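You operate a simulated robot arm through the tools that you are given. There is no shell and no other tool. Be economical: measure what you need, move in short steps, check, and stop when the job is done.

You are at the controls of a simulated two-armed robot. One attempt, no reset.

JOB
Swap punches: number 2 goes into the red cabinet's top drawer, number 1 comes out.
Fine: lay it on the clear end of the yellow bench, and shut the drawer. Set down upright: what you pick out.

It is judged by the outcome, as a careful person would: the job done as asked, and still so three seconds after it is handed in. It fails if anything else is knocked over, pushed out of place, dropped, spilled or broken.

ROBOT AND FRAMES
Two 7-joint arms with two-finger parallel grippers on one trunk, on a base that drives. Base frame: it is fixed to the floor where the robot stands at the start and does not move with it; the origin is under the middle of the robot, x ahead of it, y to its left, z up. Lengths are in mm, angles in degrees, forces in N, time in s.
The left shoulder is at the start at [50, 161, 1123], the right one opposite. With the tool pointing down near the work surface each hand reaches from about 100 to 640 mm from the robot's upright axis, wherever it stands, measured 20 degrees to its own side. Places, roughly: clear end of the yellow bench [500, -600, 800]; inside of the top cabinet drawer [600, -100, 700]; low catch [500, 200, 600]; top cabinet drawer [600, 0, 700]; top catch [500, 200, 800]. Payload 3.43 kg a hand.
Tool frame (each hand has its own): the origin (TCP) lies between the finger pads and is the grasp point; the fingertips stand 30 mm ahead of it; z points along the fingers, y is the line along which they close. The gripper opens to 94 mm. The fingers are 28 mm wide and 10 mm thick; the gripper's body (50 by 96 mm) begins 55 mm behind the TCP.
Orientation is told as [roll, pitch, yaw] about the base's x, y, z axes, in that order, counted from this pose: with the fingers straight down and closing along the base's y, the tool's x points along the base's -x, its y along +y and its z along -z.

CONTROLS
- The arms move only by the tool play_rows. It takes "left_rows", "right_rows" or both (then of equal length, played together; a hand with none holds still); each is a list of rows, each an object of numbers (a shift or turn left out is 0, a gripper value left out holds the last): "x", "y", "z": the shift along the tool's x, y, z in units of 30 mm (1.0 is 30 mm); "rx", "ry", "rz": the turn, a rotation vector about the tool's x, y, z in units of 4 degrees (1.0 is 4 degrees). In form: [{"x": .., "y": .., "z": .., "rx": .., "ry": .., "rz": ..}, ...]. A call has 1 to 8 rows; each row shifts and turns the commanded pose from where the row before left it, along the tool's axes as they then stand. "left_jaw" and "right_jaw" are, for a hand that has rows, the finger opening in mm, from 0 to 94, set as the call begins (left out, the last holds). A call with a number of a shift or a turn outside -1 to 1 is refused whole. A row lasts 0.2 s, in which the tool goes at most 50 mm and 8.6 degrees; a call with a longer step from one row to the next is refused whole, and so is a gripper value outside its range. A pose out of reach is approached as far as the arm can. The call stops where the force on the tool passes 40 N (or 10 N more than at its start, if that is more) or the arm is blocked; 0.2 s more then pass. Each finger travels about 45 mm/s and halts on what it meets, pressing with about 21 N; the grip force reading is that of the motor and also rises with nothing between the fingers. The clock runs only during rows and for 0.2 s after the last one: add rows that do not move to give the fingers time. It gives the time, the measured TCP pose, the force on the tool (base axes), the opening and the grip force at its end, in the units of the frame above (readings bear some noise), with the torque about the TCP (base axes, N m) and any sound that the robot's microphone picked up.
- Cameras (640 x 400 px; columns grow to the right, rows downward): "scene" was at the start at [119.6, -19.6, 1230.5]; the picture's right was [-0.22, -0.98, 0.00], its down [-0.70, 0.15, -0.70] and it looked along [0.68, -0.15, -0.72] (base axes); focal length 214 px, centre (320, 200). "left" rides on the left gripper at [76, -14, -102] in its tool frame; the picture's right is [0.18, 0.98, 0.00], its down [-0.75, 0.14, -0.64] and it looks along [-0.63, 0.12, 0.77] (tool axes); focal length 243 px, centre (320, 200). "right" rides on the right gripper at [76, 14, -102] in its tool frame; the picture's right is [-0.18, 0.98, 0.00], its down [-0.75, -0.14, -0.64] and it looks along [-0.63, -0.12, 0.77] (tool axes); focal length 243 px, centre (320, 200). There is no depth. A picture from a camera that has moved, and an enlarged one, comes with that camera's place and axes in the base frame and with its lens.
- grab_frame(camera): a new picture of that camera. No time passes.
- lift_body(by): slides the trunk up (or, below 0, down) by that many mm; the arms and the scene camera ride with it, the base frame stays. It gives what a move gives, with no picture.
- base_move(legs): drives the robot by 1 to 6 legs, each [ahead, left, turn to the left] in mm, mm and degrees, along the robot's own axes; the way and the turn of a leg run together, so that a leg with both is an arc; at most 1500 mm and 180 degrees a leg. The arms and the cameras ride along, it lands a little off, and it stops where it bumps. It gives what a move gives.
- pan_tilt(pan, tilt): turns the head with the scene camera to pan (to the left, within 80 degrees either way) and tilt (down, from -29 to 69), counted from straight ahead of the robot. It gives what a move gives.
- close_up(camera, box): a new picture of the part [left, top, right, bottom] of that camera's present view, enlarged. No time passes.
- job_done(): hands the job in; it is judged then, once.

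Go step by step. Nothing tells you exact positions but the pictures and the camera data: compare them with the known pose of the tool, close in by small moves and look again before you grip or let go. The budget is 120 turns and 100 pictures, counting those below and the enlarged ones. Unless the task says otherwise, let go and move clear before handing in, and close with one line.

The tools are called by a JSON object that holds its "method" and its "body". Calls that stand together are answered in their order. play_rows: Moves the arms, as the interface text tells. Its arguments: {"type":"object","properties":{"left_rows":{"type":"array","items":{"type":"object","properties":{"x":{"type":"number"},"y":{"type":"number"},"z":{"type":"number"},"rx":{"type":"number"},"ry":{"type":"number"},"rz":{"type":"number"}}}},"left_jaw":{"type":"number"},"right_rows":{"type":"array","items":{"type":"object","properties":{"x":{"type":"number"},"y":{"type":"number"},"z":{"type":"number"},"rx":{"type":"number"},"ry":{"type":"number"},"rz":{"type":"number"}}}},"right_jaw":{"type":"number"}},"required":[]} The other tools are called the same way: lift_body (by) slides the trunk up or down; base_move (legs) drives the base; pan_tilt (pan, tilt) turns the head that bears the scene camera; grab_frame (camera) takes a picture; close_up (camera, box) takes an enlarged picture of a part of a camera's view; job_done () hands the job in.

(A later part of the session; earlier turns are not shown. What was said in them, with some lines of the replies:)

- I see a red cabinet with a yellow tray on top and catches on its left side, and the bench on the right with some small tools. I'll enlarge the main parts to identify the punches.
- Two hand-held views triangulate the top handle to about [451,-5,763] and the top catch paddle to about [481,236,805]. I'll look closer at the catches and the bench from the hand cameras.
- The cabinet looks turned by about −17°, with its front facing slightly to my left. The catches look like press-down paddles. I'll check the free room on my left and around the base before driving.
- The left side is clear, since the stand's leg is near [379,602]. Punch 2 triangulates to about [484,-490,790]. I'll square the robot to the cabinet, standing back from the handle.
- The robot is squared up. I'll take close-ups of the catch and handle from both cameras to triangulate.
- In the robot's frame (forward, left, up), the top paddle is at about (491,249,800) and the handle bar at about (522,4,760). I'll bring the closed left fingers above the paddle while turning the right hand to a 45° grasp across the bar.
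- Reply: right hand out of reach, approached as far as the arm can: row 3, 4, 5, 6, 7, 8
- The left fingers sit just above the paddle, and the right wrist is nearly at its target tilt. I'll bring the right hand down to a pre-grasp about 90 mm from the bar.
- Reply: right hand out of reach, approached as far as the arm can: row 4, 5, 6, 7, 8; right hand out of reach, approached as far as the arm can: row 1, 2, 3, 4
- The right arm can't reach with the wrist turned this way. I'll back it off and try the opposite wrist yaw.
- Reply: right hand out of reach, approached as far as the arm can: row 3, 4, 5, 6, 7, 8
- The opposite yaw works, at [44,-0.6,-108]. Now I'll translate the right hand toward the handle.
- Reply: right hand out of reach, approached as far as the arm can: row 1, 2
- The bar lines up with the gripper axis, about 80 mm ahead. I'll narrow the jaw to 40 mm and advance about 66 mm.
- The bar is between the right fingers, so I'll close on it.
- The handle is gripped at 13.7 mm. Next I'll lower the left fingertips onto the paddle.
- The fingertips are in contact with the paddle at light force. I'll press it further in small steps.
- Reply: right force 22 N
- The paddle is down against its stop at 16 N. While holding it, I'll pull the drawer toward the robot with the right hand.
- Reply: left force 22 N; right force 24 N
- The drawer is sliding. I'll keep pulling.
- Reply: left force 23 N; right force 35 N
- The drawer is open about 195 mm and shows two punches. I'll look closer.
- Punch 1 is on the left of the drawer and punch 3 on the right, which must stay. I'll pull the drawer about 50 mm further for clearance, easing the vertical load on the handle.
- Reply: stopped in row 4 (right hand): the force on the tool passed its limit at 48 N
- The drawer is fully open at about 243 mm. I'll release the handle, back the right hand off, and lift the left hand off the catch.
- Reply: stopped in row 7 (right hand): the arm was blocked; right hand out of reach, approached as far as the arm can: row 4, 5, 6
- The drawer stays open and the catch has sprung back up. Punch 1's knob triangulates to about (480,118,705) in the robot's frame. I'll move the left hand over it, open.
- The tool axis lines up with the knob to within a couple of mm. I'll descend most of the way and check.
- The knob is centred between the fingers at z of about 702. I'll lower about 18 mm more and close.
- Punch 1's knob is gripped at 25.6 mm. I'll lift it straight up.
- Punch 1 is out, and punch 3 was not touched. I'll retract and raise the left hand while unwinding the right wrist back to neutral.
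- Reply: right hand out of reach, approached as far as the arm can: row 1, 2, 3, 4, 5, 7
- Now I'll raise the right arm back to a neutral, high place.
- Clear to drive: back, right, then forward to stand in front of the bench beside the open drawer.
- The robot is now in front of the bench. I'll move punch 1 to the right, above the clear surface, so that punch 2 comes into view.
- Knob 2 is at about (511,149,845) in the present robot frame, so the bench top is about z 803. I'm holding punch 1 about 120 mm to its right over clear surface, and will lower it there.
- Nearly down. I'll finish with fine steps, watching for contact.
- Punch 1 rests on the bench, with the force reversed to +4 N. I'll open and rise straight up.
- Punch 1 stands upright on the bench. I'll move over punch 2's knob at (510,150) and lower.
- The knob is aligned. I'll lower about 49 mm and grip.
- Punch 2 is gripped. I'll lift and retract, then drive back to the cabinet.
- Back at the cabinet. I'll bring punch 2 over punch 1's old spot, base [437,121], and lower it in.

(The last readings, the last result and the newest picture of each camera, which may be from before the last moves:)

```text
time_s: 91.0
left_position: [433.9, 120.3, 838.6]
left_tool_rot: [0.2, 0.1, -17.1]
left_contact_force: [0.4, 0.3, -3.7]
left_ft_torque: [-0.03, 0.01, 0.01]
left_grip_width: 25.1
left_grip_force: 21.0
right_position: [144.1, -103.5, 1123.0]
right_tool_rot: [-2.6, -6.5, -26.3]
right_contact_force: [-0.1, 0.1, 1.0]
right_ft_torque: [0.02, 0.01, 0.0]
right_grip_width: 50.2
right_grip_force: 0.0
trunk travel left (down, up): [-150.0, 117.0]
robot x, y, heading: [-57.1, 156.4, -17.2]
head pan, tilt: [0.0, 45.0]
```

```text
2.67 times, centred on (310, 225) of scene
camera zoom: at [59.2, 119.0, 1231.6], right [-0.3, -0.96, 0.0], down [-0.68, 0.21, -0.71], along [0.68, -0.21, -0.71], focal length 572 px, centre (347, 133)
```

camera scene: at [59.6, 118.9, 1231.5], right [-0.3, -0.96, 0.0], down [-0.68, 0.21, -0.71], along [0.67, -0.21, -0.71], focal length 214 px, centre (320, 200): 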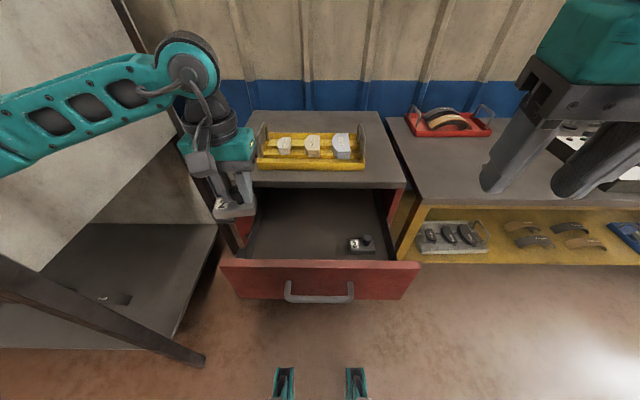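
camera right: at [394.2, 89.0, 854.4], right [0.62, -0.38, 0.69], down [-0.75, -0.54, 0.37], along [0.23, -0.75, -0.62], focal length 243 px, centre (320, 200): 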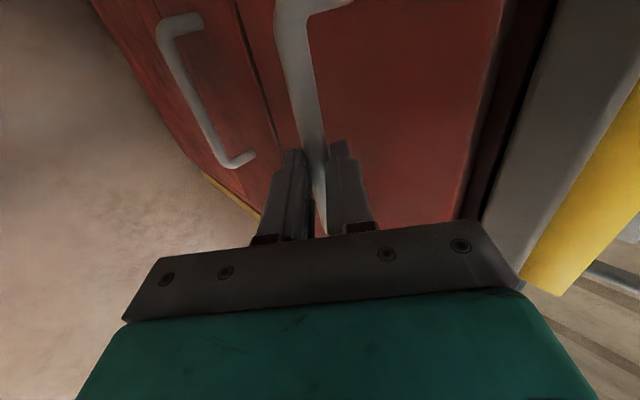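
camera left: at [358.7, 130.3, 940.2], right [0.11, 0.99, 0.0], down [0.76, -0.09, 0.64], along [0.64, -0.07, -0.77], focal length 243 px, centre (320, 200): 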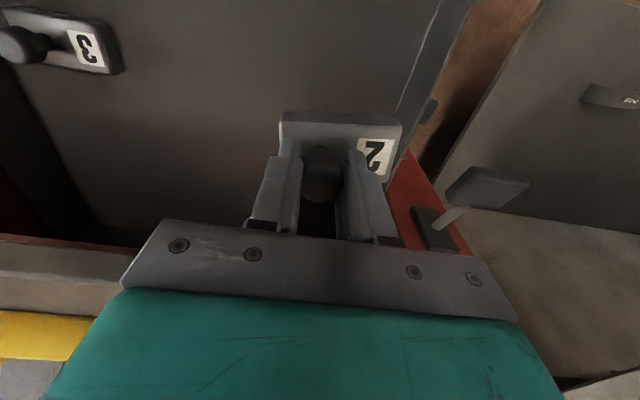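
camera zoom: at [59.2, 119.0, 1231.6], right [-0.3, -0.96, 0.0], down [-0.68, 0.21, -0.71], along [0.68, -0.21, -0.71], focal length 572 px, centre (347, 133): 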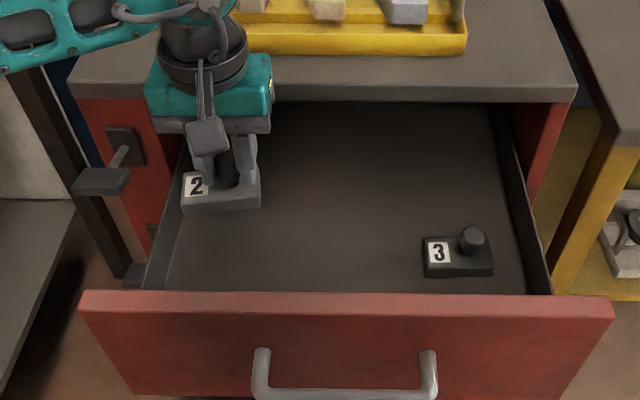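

It's positioned well. Lowering further.

{"method": "play_rows", "body": {"left_rows": [{"z": 0.9}, {"z": 0.9}, {"z": 0.9}, {"z": 0.6}, {}]}}

{"method": "play_rows", "body": {"left_rows": [{"z": 0.1}, {"z": 0.1}, {"z": 0.1}, {}]}}

{"method": "play_rows", "body": {"left_rows": [{"z": 0.07}, {"z": 0.07}, {}]}}

```text
time_s: 92.2
left_position: [435.5, 120.7, 739.0]
left_tool_rot: [0.1, 0.2, -17.1]
left_contact_force: [0.1, -0.5, -4.3]
left_ft_torque: [-0.04, -0.01, -0.01]
left_grip_width: 25.4
left_grip_force: 21.3
right_position: [145.2, -103.8, 1123.7]
right_tool_rot: [-2.6, -6.4, -26.3]
right_contact_force: [0.9, 0.0, -0.2]
right_ft_torque: [-0.01, -0.01, 0.0]
right_grip_width: 49.9
right_grip_force: 0.0
trunk travel left (down, up): [-150.0, 117.0]
robot x, y, heading: [-58.2, 157.2, -17.3]
head pan, tilt: [0.0, 45.0]
```

```text
time_s: 93.2
left_position: [435.6, 121.1, 731.0]
left_tool_rot: [0.1, 0.1, -17.2]
left_contact_force: [-0.2, 0.1, -3.5]
left_ft_torque: [-0.03, -0.02, 0.0]
left_grip_width: 25.1
left_grip_force: 21.2
right_position: [144.2, -102.9, 1123.6]
right_tool_rot: [-2.6, -6.5, -26.3]
right_contact_force: [-0.1, -0.3, -0.2]
right_ft_torque: [-0.02, 0.0, -0.01]
right_grip_width: 50.1
right_grip_force: 0.1
trunk travel left (down, up): [-150.0, 117.0]
robot x, y, heading: [-60.6, 154.2, -17.2]
head pan, tilt: [0.0, 45.0]
```

```text
time_s: 94.0
left_position: [433.5, 121.0, 726.5]
left_tool_rot: [0.0, 0.2, -17.1]
left_contact_force: [0.6, 0.5, -4.3]
left_ft_torque: [-0.04, 0.03, 0.01]
left_grip_width: 25.2
left_grip_force: 20.9
right_position: [142.1, -104.5, 1123.6]
right_tool_rot: [-2.6, -6.6, -26.3]
right_contact_force: [-0.2, 0.8, -0.3]
right_ft_torque: [0.0, 0.0, 0.01]
right_grip_width: 50.0
right_grip_force: 0.1
trunk travel left (down, up): [-150.0, 117.0]
robot x, y, heading: [-60.1, 154.9, -17.2]
head pan, tilt: [0.0, 45.0]
```

Not yet touching, so I'll continue with fine steps.

{"method": "play_rows", "body": {"left_rows": [{"z": 0.07}, {"z": 0.07}, {}]}}

{"method": "play_rows", "body": {"left_rows": [{"z": 0.07}, {"z": 0.05}, {}]}}

```text
time_s: 94.8
left_position: [436.0, 121.3, 723.0]
left_tool_rot: [0.1, 0.2, -17.0]
left_contact_force: [-0.1, -0.5, -4.8]
left_ft_torque: [-0.09, 0.02, -0.02]
left_grip_width: 25.3
left_grip_force: 21.0
right_position: [142.8, -103.7, 1123.2]
right_tool_rot: [-2.6, -6.5, -26.3]
right_contact_force: [0.0, 0.0, 0.5]
right_ft_torque: [0.02, 0.0, 0.03]
right_grip_width: 49.8
right_grip_force: 0.1
trunk travel left (down, up): [-150.0, 117.0]
robot x, y, heading: [-62.1, 156.8, -16.8]
head pan, tilt: [0.0, 45.0]
```

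```text
time_s: 95.6
left_position: [434.5, 121.8, 719.2]
left_tool_rot: [0.0, 0.1, -17.1]
left_contact_force: [0.7, 0.0, -3.4]
left_ft_torque: [0.03, 0.0, 0.0]
left_grip_width: 25.0
left_grip_force: 20.7
right_position: [142.8, -104.3, 1124.1]
right_tool_rot: [-2.6, -6.5, -26.3]
right_contact_force: [-0.1, 0.0, 0.4]
right_ft_torque: [-0.02, 0.0, 0.0]
right_grip_width: 49.6
right_grip_force: 0.1
trunk travel left (down, up): [-150.0, 117.0]
robot x, y, heading: [-56.3, 157.2, -17.2]
head pan, tilt: [0.0, 45.0]
```

{"method": "play_rows", "body": {"left_rows": [{"z": 0.07}, {}]}}

{"method": "play_rows", "body": {"left_rows": [{"z": 0.07}, {}]}}

{"method": "close_up", "body": {"camera": "scene", "box": [230, 190, 330, 270]}}

```text
time_s: 96.2
left_position: [435.1, 121.5, 718.2]
left_tool_rot: [-0.1, 0.0, -17.0]
left_contact_force: [-1.4, 0.6, 9.5]
left_ft_torque: [0.11, 0.37, -0.01]
left_grip_width: 25.1
left_grip_force: 20.8
right_position: [143.3, -103.7, 1124.1]
right_tool_rot: [-2.6, -6.4, -26.3]
right_contact_force: [-1.0, -0.4, 0.4]
right_ft_torque: [0.02, 0.0, -0.02]
right_grip_width: 49.8
right_grip_force: 0.1
trunk travel left (down, up): [-150.0, 117.0]
robot x, y, heading: [-57.1, 158.1, -17.2]
head pan, tilt: [0.0, 45.0]
```

```text
time_s: 96.8
left_position: [436.4, 119.3, 717.8]
left_tool_rot: [0.1, -0.2, -17.2]
left_contact_force: [2.1, -0.2, 16.7]
left_ft_torque: [-0.04, -0.04, -0.02]
left_grip_width: 25.5
left_grip_force: 21.0
right_position: [142.6, -104.4, 1124.1]
right_tool_rot: [-2.7, -6.5, -26.3]
right_contact_force: [0.3, -0.4, -1.3]
right_ft_torque: [-0.01, 0.01, 0.03]
right_grip_width: 50.1
right_grip_force: 0.0
trunk travel left (down, up): [-150.0, 117.0]
robot x, y, heading: [-59.5, 158.2, -17.2]
head pan, tilt: [0.0, 45.0]
```

```text
5.00 times, centred on (280, 230) of scene
camera zoom: at [57.5, 119.1, 1231.9], right [-0.3, -0.96, 0.0], down [-0.67, 0.21, -0.71], along [0.68, -0.21, -0.71], focal length 1072 px, centre (520, 50)
```

zoom: 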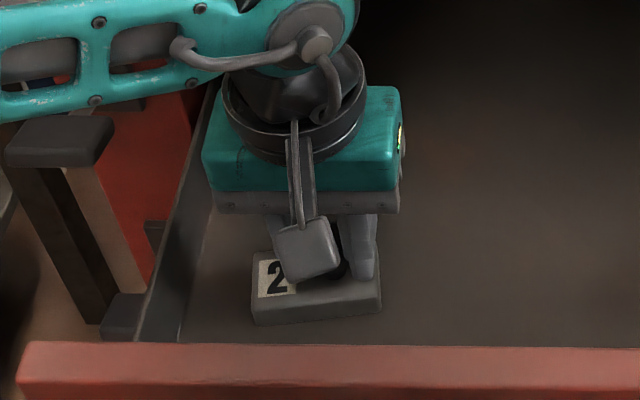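

Punch 2 is down on the drawer floor. I'll ease the pressure, open, and rise.

{"method": "play_rows", "body": {"left_rows": [{"z": -0.07}, {}]}}

{"method": "play_rows", "body": {"left_jaw": 54, "left_rows": [{}, {}, {}, {"z": -0.4}, {"z": -0.8}, {"z": -1}, {"z": -1}, {"z": -1}]}}

{"method": "grab_frame", "body": {"camera": "left"}}

{"method": "close_up", "body": {"camera": "scene", "box": [200, 150, 420, 300]}}

```text
time_s: 97.4
left_position: [434.7, 121.1, 716.7]
left_tool_rot: [0.1, 0.1, -17.1]
left_contact_force: [1.0, -4.0, 8.2]
left_ft_torque: [-0.2, -0.34, -0.01]
left_grip_width: 25.3
left_grip_force: 21.0
right_position: [141.3, -105.0, 1123.9]
right_tool_rot: [-2.6, -6.4, -26.3]
right_contact_force: [0.3, -0.1, -0.5]
right_ft_torque: [0.01, -0.01, 0.02]
right_grip_width: 49.9
right_grip_force: 0.1
trunk travel left (down, up): [-150.0, 117.0]
robot x, y, heading: [-60.2, 157.1, -17.1]
head pan, tilt: [0.0, 45.0]
```

```text
time_s: 99.2
left_position: [436.1, 119.3, 845.1]
left_tool_rot: [0.1, 0.1, -17.1]
left_contact_force: [-0.1, -1.3, 0.1]
left_ft_torque: [0.0, 0.01, 0.01]
left_grip_width: 54.0
left_grip_force: 0.1
right_position: [141.8, -103.6, 1123.9]
right_tool_rot: [-2.6, -6.4, -26.4]
right_contact_force: [-0.8, 0.0, -0.7]
right_ft_torque: [-0.03, 0.02, 0.06]
right_grip_width: 50.1
right_grip_force: 0.1
trunk travel left (down, up): [-150.0, 117.0]
robot x, y, heading: [-56.7, 157.5, -17.4]
head pan, tilt: [0.0, 45.0]
```

```text
38 pictures are left
camera left: at [358.2, 129.8, 946.1], right [0.11, 0.99, 0.0], down [0.76, -0.09, 0.64], along [0.64, -0.07, -0.77], focal length 243 px, centre (320, 200)
```

left: 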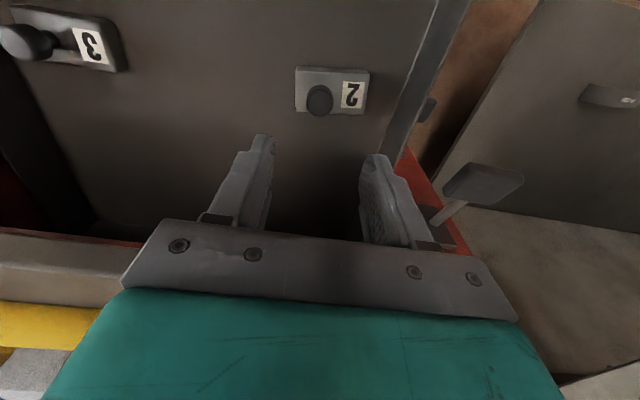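

```text
2.67 times, centred on (310, 225) of scene
camera zoom: at [58.6, 119.0, 1231.6], right [-0.3, -0.96, 0.0], down [-0.68, 0.21, -0.71], along [0.68, -0.21, -0.71], focal length 572 px, centre (347, 133)
```

zoom: 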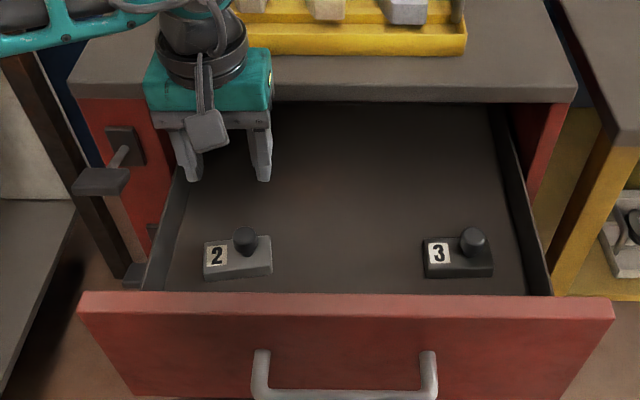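

Punch 2 sits in the drawer upright beside the untouched number 3. Now I'll bring the left hand, fingers closed, round to the front of the handle to push the drawer shut.

{"method": "play_rows", "body": {"left_jaw": 0, "left_rows": [{"z": -0.9}, {"z": -0.9}, {"z": -0.9}, {"x": 0.86, "y": -0.37}, {"x": 0.86, "y": -0.37}, {"x": 0.86, "y": -0.37}, {"x": 0.86, "y": -0.37}, {"x": 0.86, "y": -0.37}]}}

{"method": "play_rows", "body": {"left_rows": [{"x": 0.86, "y": -0.37}, {"x": 0.86, "y": -0.37}, {"x": 0.86, "y": -0.37}, {"x": 0.86, "y": -0.37}, {"x": 0.86, "y": -0.37}]}}

{"method": "grab_frame", "body": {"camera": "scene"}}

{"method": "grab_frame", "body": {"camera": "left"}}

```text
time_s: 101.0
left_position: [295.4, 105.8, 925.0]
left_tool_rot: [0.1, 0.1, -17.0]
left_contact_force: [-0.1, -0.2, 0.1]
left_ft_torque: [0.0, -0.01, 0.0]
left_grip_width: 0.0
left_grip_force: 21.3
right_position: [143.7, -103.7, 1122.9]
right_tool_rot: [-2.5, -6.5, -26.3]
right_contact_force: [0.5, -0.5, 0.9]
right_ft_torque: [-0.03, 0.01, 0.01]
right_grip_width: 49.9
right_grip_force: 0.1
trunk travel left (down, up): [-150.0, 117.0]
robot x, y, heading: [-57.3, 157.2, -17.0]
head pan, tilt: [0.0, 45.0]
```

```text
time_s: 102.2
left_position: [155.8, 90.7, 925.1]
left_tool_rot: [0.1, 0.2, -17.0]
left_contact_force: [-0.1, -0.3, 0.1]
left_ft_torque: [-0.03, -0.01, -0.02]
left_grip_width: 0.1
left_grip_force: 21.0
right_position: [143.6, -104.3, 1122.9]
right_tool_rot: [-2.6, -6.5, -26.4]
right_contact_force: [0.1, -0.3, 0.1]
right_ft_torque: [0.03, -0.02, -0.01]
right_grip_width: 49.9
right_grip_force: 0.1
trunk travel left (down, up): [-150.0, 117.0]
robot x, y, heading: [-58.9, 159.9, -17.0]
head pan, tilt: [0.0, 45.0]
```

```text
36 pictures are left
camera scene: at [58.6, 118.8, 1231.7], right [-0.3, -0.96, 0.0], down [-0.68, 0.21, -0.71], along [0.68, -0.21, -0.71], focal length 214 px, centre (320, 200)
```

scene: 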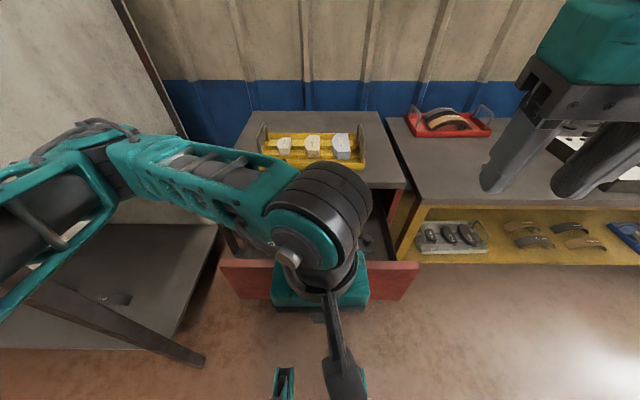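

```text
35 pictures are left
camera left: at [78.3, 99.9, 1026.4], right [0.11, 0.99, 0.0], down [0.76, -0.09, 0.64], along [0.64, -0.07, -0.77], focal length 243 px, centre (320, 200)
```

left: 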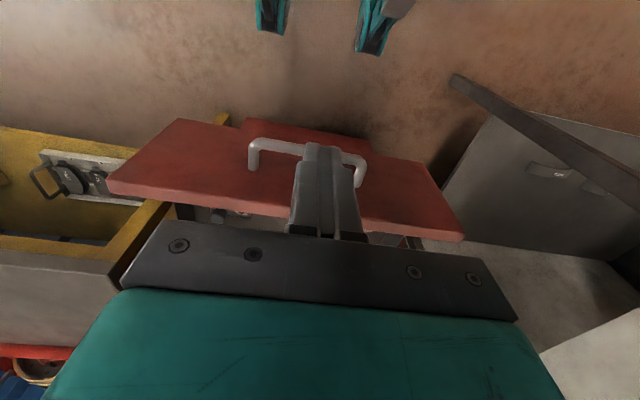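

The fingers are in front of the handle, about 40 mm clear. I'll descend to bar height, then tilt the fingers slightly forward.

{"method": "play_rows", "body": {"left_rows": [{"z": 1}, {"z": 1}, {"z": 1}, {"z": 1}, {"z": 1}]}}

{"method": "play_rows", "body": {"left_rows": [{"ry": -1}, {"ry": -1}, {"ry": -1}, {"ry": -1}, {"ry": -1}]}}

{"method": "grab_frame", "body": {"camera": "left"}}

```text
time_s: 103.4
left_position: [155.5, 91.4, 774.2]
left_tool_rot: [0.1, 0.1, -17.2]
left_contact_force: [0.5, -1.3, -0.8]
left_ft_torque: [0.01, -0.02, -0.02]
left_grip_width: 0.0
left_grip_force: 21.2
right_position: [142.5, -103.9, 1123.3]
right_tool_rot: [-2.6, -6.4, -26.3]
right_contact_force: [0.3, 0.5, -0.3]
right_ft_torque: [-0.01, 0.01, -0.03]
right_grip_width: 50.0
right_grip_force: 0.2
trunk travel left (down, up): [-150.0, 117.0]
robot x, y, heading: [-59.5, 159.2, -17.3]
head pan, tilt: [0.0, 45.0]
```

```text
time_s: 104.3
left_position: [161.6, 88.8, 777.1]
left_tool_rot: [0.0, -15.3, -16.6]
left_contact_force: [0.7, -0.2, -0.4]
left_ft_torque: [0.01, 0.0, -0.01]
left_grip_width: 0.0
left_grip_force: 20.9
right_position: [143.3, -104.2, 1125.2]
right_tool_rot: [-2.6, -6.6, -26.4]
right_contact_force: [0.1, 0.0, -0.3]
right_ft_torque: [-0.02, 0.02, 0.02]
right_grip_width: 49.8
right_grip_force: 0.0
trunk travel left (down, up): [-150.0, 117.0]
robot x, y, heading: [-56.5, 160.2, -17.1]
head pan, tilt: [0.0, 45.0]
stopped in row 4 (left hand): the force on the tool passed its limit at 50 N (the readings are from after the stop); the commanded pose is now the measured one
```

```text
34 pictures are left
camera left: at [61.0, 104.1, 854.9], right [0.11, 0.99, -0.05], down [0.57, -0.02, 0.82], along [0.81, -0.12, -0.57], focal length 243 px, centre (320, 200)
```

left: 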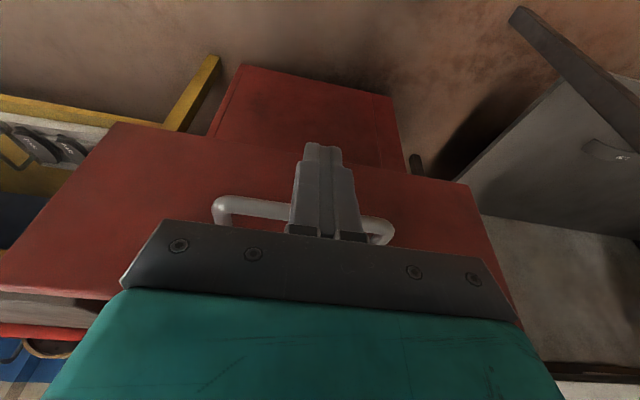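

The hand brushed a limit behind it, but the tilt is enough. Now I'll push forward steadily on the bar.

{"method": "play_rows", "body": {"left_rows": [{"x": -0.5, "z": 0.134}, {"x": -0.5, "z": 0.134}, {"x": -0.5, "z": 0.134}, {"x": -0.5, "z": 0.134}, {"x": -0.5, "z": 0.134}, {"x": -0.5, "z": 0.134}]}}

{"method": "grab_frame", "body": {"camera": "left"}}

{"method": "grab_frame", "body": {"camera": "scene"}}

```text
time_s: 105.7
left_position: [251.2, 62.4, 778.6]
left_tool_rot: [-0.1, -15.4, -16.4]
left_contact_force: [0.1, 0.8, 0.6]
left_ft_torque: [0.01, 0.03, 0.02]
left_grip_width: 0.2
left_grip_force: 21.0
right_position: [143.2, -104.4, 1123.8]
right_tool_rot: [-2.7, -6.4, -26.4]
right_contact_force: [0.3, -0.3, 0.0]
right_ft_torque: [-0.01, -0.03, 0.0]
right_grip_width: 49.8
right_grip_force: 0.0
trunk travel left (down, up): [-150.0, 117.0]
robot x, y, heading: [-59.2, 157.0, -17.3]
head pan, tilt: [0.0, 45.0]
```

```text
33 pictures are left
camera left: at [151.3, 77.8, 855.6], right [0.11, 0.99, -0.05], down [0.57, -0.02, 0.82], along [0.81, -0.12, -0.57], focal length 243 px, centre (320, 200)
```

left: 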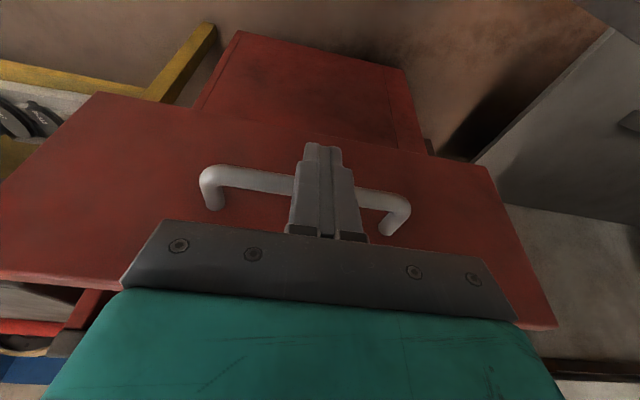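

```text
32 pictures are left
camera scene: at [58.9, 119.0, 1231.7], right [-0.3, -0.96, 0.0], down [-0.68, 0.21, -0.71], along [0.68, -0.21, -0.71], focal length 214 px, centre (320, 200)
```

scene: 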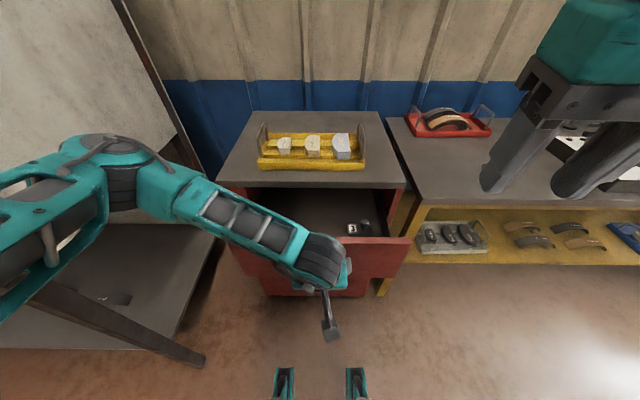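

The drawer is closing smoothly. I'll keep pushing gently.

{"method": "play_rows", "body": {"left_rows": [{"x": -0.4, "z": 0.107}, {"x": -0.4, "z": 0.107}, {"x": -0.4, "z": 0.107}, {"x": -0.4, "z": 0.107}, {"x": -0.4, "z": 0.107}, {"x": -0.4, "z": 0.107}, {"x": -0.4, "z": 0.107}, {"x": -0.4, "z": 0.107}]}}

{"method": "close_up", "body": {"camera": "scene", "box": [180, 130, 430, 300]}}

```text
time_s: 107.5
left_position: [347.4, 34.5, 778.9]
left_tool_rot: [-0.1, -15.4, -16.5]
left_contact_force: [-0.1, 0.3, 0.5]
left_ft_torque: [-0.01, -0.01, 0.01]
left_grip_width: 0.0
left_grip_force: 20.6
right_position: [142.9, -103.2, 1123.4]
right_tool_rot: [-2.7, -6.5, -26.3]
right_contact_force: [0.6, 0.7, -0.1]
right_ft_torque: [-0.02, 0.02, -0.02]
right_grip_width: 50.0
right_grip_force: 0.0
trunk travel left (down, up): [-150.0, 117.0]
robot x, y, heading: [-59.2, 159.2, -17.0]
head pan, tilt: [0.0, 45.0]
```

```text
2.35 times, centred on (305, 215) of scene
camera zoom: at [58.9, 119.0, 1231.7], right [-0.3, -0.96, 0.0], down [-0.68, 0.21, -0.71], along [0.68, -0.21, -0.71], focal length 505 px, centre (355, 165)
```

zoom: 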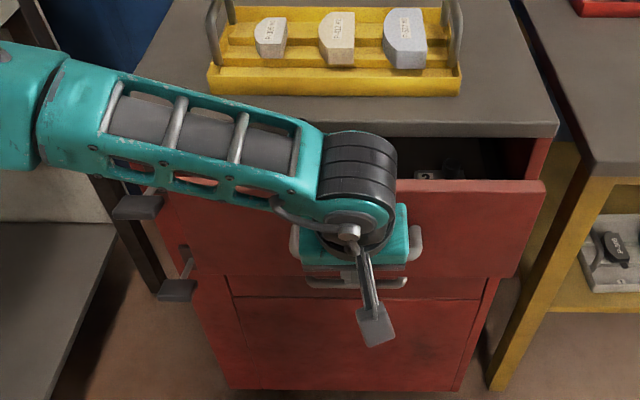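

About 75 mm remain. I'll go slower now.

{"method": "play_rows", "body": {"left_rows": [{"x": -0.32, "z": 0.086}, {"x": -0.32, "z": 0.086}, {"x": -0.32, "z": 0.086}, {"x": -0.32, "z": 0.086}, {"x": -0.32, "z": 0.086}, {"x": -0.25, "z": 0.067}]}}

{"method": "close_up", "body": {"camera": "scene", "box": [180, 130, 430, 300]}}

{"method": "grab_frame", "body": {"camera": "left"}}

```text
time_s: 108.9
left_position: [401.9, 16.7, 779.5]
left_tool_rot: [-0.1, -15.3, -16.5]
left_contact_force: [0.2, 0.1, 0.1]
left_ft_torque: [-0.03, -0.02, 0.0]
left_grip_width: 0.0
left_grip_force: 20.8
right_position: [142.8, -103.3, 1122.8]
right_tool_rot: [-2.6, -6.5, -26.3]
right_contact_force: [0.9, 0.7, -0.3]
right_ft_torque: [0.01, 0.01, 0.03]
right_grip_width: 50.0
right_grip_force: 0.0
trunk travel left (down, up): [-150.0, 117.0]
robot x, y, heading: [-58.6, 158.1, -17.1]
head pan, tilt: [0.0, 45.0]
```

```text
2.35 times, centred on (305, 215) of scene
camera zoom: at [58.9, 119.0, 1231.7], right [-0.3, -0.96, 0.0], down [-0.68, 0.21, -0.71], along [0.68, -0.21, -0.71], focal length 505 px, centre (355, 165)
```

zoom: 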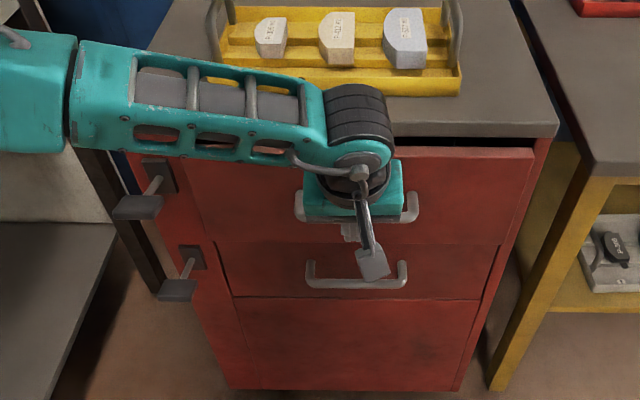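

```text
29 pictures are left
camera left: at [301.2, 33.0, 856.4], right [0.11, 0.99, -0.05], down [0.57, -0.02, 0.82], along [0.81, -0.12, -0.57], focal length 243 px, centre (320, 200)
```

left: 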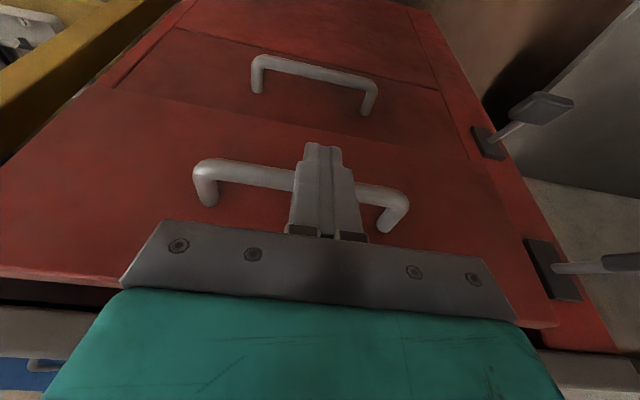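

Nearly closed, with a small gap at the top. I'll push the last bit in fine steps.

{"method": "play_rows", "body": {"left_rows": [{"x": -0.16, "z": 0.043}, {"x": -0.16, "z": 0.043}, {"x": -0.16, "z": 0.043}, {"x": -0.16, "z": 0.043}, {"x": -0.16, "z": 0.043}, {"x": -0.16, "z": 0.043}]}}

{"method": "close_up", "body": {"camera": "scene", "box": [180, 130, 430, 300]}}

```text
time_s: 110.5
left_position: [422.6, 10.1, 774.4]
left_tool_rot: [0.1, -14.1, -16.9]
left_contact_force: [-4.0, -0.6, -0.4]
left_ft_torque: [0.05, 0.04, 0.03]
left_grip_width: 0.1
left_grip_force: 21.0
right_position: [142.7, -104.4, 1123.4]
right_tool_rot: [-2.5, -6.5, -26.4]
right_contact_force: [-0.5, 0.7, 0.3]
right_ft_torque: [0.0, 0.0, -0.01]
right_grip_width: 50.0
right_grip_force: 0.1
trunk travel left (down, up): [-150.0, 117.0]
robot x, y, heading: [-55.2, 159.4, -17.2]
head pan, tilt: [0.0, 45.0]
stopped in row 6 (left hand): the force on the tool passed its limit at 41 N (the readings are from after the stop); the commanded pose is now the measured one
```

```text
2.35 times, centred on (305, 215) of scene
camera zoom: at [58.2, 119.2, 1231.6], right [-0.29, -0.96, 0.0], down [-0.68, 0.21, -0.71], along [0.68, -0.21, -0.71], focal length 505 px, centre (355, 165)
```

zoom: 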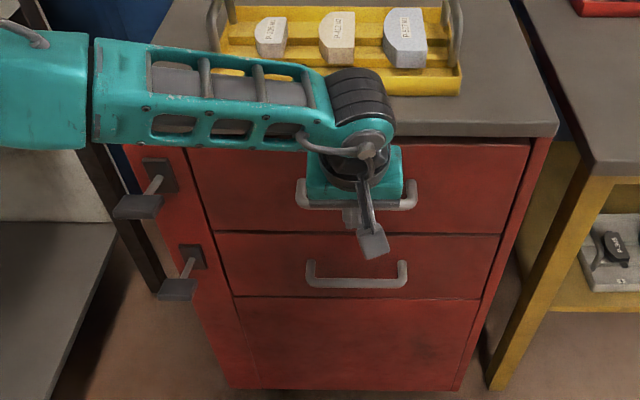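

The push stopped at 41 N with the drawer apparently shut. I'll back the hand away and check the gap.

{"method": "play_rows", "body": {"left_rows": [{"x": 0.3, "z": -0.08}, {"x": 0.6, "z": -0.16}, {"x": 0.8, "z": -0.2}, {"x": 0.8, "z": -0.2}, {"z": -1}, {"z": -1}, {"z": -1}, {"z": -1}]}}

{"method": "play_rows", "body": {"left_rows": [{"z": -0.8, "y": 0.8}, {"y": 1}, {"y": 1}, {"y": 1}, {"y": 1}]}}

{"method": "close_up", "body": {"camera": "scene", "box": [190, 160, 410, 300]}}

{"method": "grab_frame", "body": {"camera": "left"}}

```text
time_s: 112.3
left_position: [320.3, 40.8, 890.0]
left_tool_rot: [0.1, -14.2, -16.8]
left_contact_force: [0.4, 0.0, 0.0]
left_ft_torque: [0.0, -0.01, 0.02]
left_grip_width: 0.0
left_grip_force: 21.0
right_position: [142.7, -103.2, 1123.6]
right_tool_rot: [-2.6, -6.5, -26.3]
right_contact_force: [0.5, 0.2, 0.9]
right_ft_torque: [0.0, 0.01, 0.04]
right_grip_width: 50.1
right_grip_force: 0.1
trunk travel left (down, up): [-150.0, 117.0]
robot x, y, heading: [-58.4, 157.1, -17.3]
head pan, tilt: [0.0, 45.0]
```

```text
time_s: 113.5
left_position: [356.0, 181.5, 914.2]
left_tool_rot: [0.1, -14.3, -16.8]
left_contact_force: [0.8, 0.4, -0.9]
left_ft_torque: [0.04, -0.02, 0.02]
left_grip_width: 0.0
left_grip_force: 20.8
right_position: [143.5, -103.7, 1124.3]
right_tool_rot: [-2.6, -6.5, -26.3]
right_contact_force: [0.2, 1.2, 0.6]
right_ft_torque: [0.0, 0.05, 0.01]
right_grip_width: 49.9
right_grip_force: 0.1
trunk travel left (down, up): [-150.0, 117.0]
robot x, y, heading: [-60.6, 160.6, -17.4]
head pan, tilt: [0.0, 45.0]
```

```text
2.86 times, centred on (300, 230) of scene
camera zoom: at [58.2, 119.7, 1231.7], right [-0.29, -0.96, 0.0], down [-0.68, 0.21, -0.71], along [0.68, -0.21, -0.71], focal length 613 px, centre (377, 114)
```

zoom: 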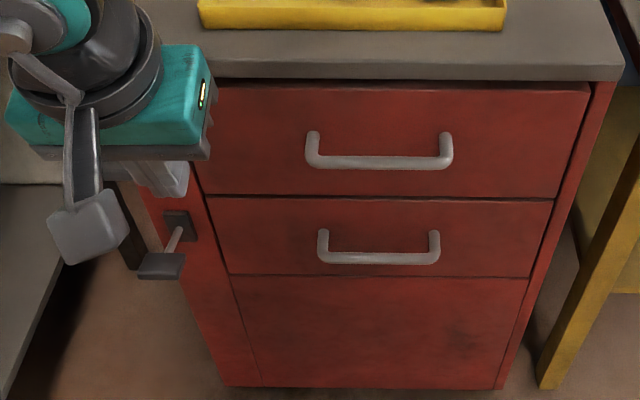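

```text
26 pictures are left
camera left: at [257.0, 196.6, 994.1], right [0.11, 0.99, -0.04], down [0.59, -0.03, 0.81], along [0.8, -0.12, -0.59], focal length 243 px, centre (320, 200)
```

left: 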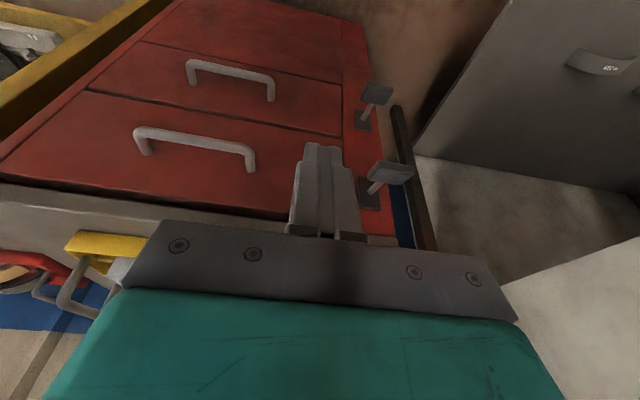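

The drawer is flush: its handle sits where it did originally relative to the lower one. I'll lift the left hand clear and take a last wide look.

{"method": "play_rows", "body": {"left_rows": [{"z": -1}, {"z": -1}, {"z": -1}, {"z": -1}, {"z": -1}]}}

{"method": "pan_tilt", "body": {"pan": -20, "tilt": 45}}

{"method": "grab_frame", "body": {"camera": "scene"}}

{"method": "grab_frame", "body": {"camera": "left"}}

```text
time_s: 114.7
left_position: [320.3, 190.5, 1060.0]
left_tool_rot: [0.1, -14.2, -16.9]
left_contact_force: [0.3, -0.1, 1.0]
left_ft_torque: [-0.01, 0.03, 0.02]
left_grip_width: 0.0
left_grip_force: 21.2
right_position: [143.0, -104.6, 1123.2]
right_tool_rot: [-2.6, -6.5, -26.3]
right_contact_force: [0.2, -0.6, 0.5]
right_ft_torque: [-0.02, -0.01, 0.03]
right_grip_width: 50.0
right_grip_force: 0.1
trunk travel left (down, up): [-150.0, 117.0]
robot x, y, heading: [-58.7, 157.3, -17.4]
head pan, tilt: [0.0, 45.0]
```

```text
time_s: 115.6
left_position: [320.2, 190.6, 1059.3]
left_tool_rot: [0.0, -14.3, -16.8]
left_contact_force: [-1.0, 1.0, -0.4]
left_ft_torque: [0.0, -0.02, -0.01]
left_grip_width: 0.0
left_grip_force: 21.4
right_position: [143.3, -103.0, 1123.5]
right_tool_rot: [-2.6, -6.5, -26.2]
right_contact_force: [0.8, 1.2, 0.0]
right_ft_torque: [0.0, -0.02, -0.01]
right_grip_width: 50.1
right_grip_force: 0.2
trunk travel left (down, up): [-150.0, 117.0]
robot x, y, heading: [-57.6, 155.5, -17.0]
head pan, tilt: [-20.0, 45.0]
```

```text
25 pictures are left
camera scene: at [45.3, 94.3, 1231.7], right [-0.6, -0.8, 0.0], down [-0.56, 0.43, -0.71], along [0.56, -0.43, -0.71], focal length 214 px, centre (320, 200)
```

scene: 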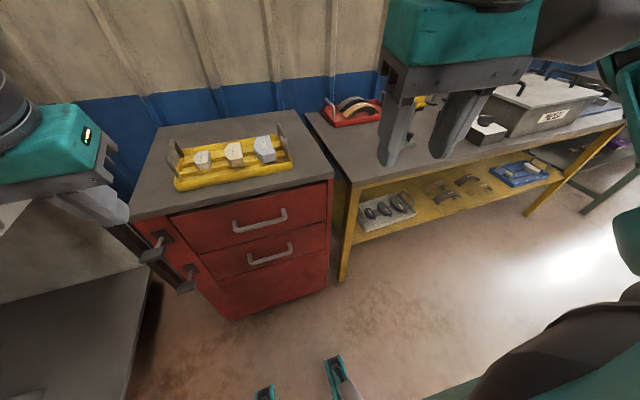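

```text
24 pictures are left
camera left: at [221.5, 206.0, 1138.8], right [0.11, 0.99, -0.04], down [0.59, -0.03, 0.81], along [0.8, -0.12, -0.59], focal length 243 px, centre (320, 200)
```

left: 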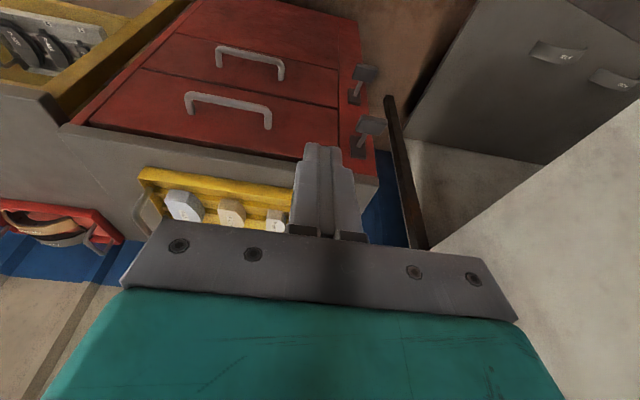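

The drawer is shut flush with punch 2 inside. Punch 1 was last seen upright on the bench, both hands are clear and nothing else looks disturbed, so I'm handing in.

{"method": "job_done", "body": {}}

```text
The job is handed in.
```

Punch 2 is in the red cabinet's top drawer with the drawer shut. Punch 1 stands upright on the clear end of the yellow bench, though the right gripper hid it in my final picture.
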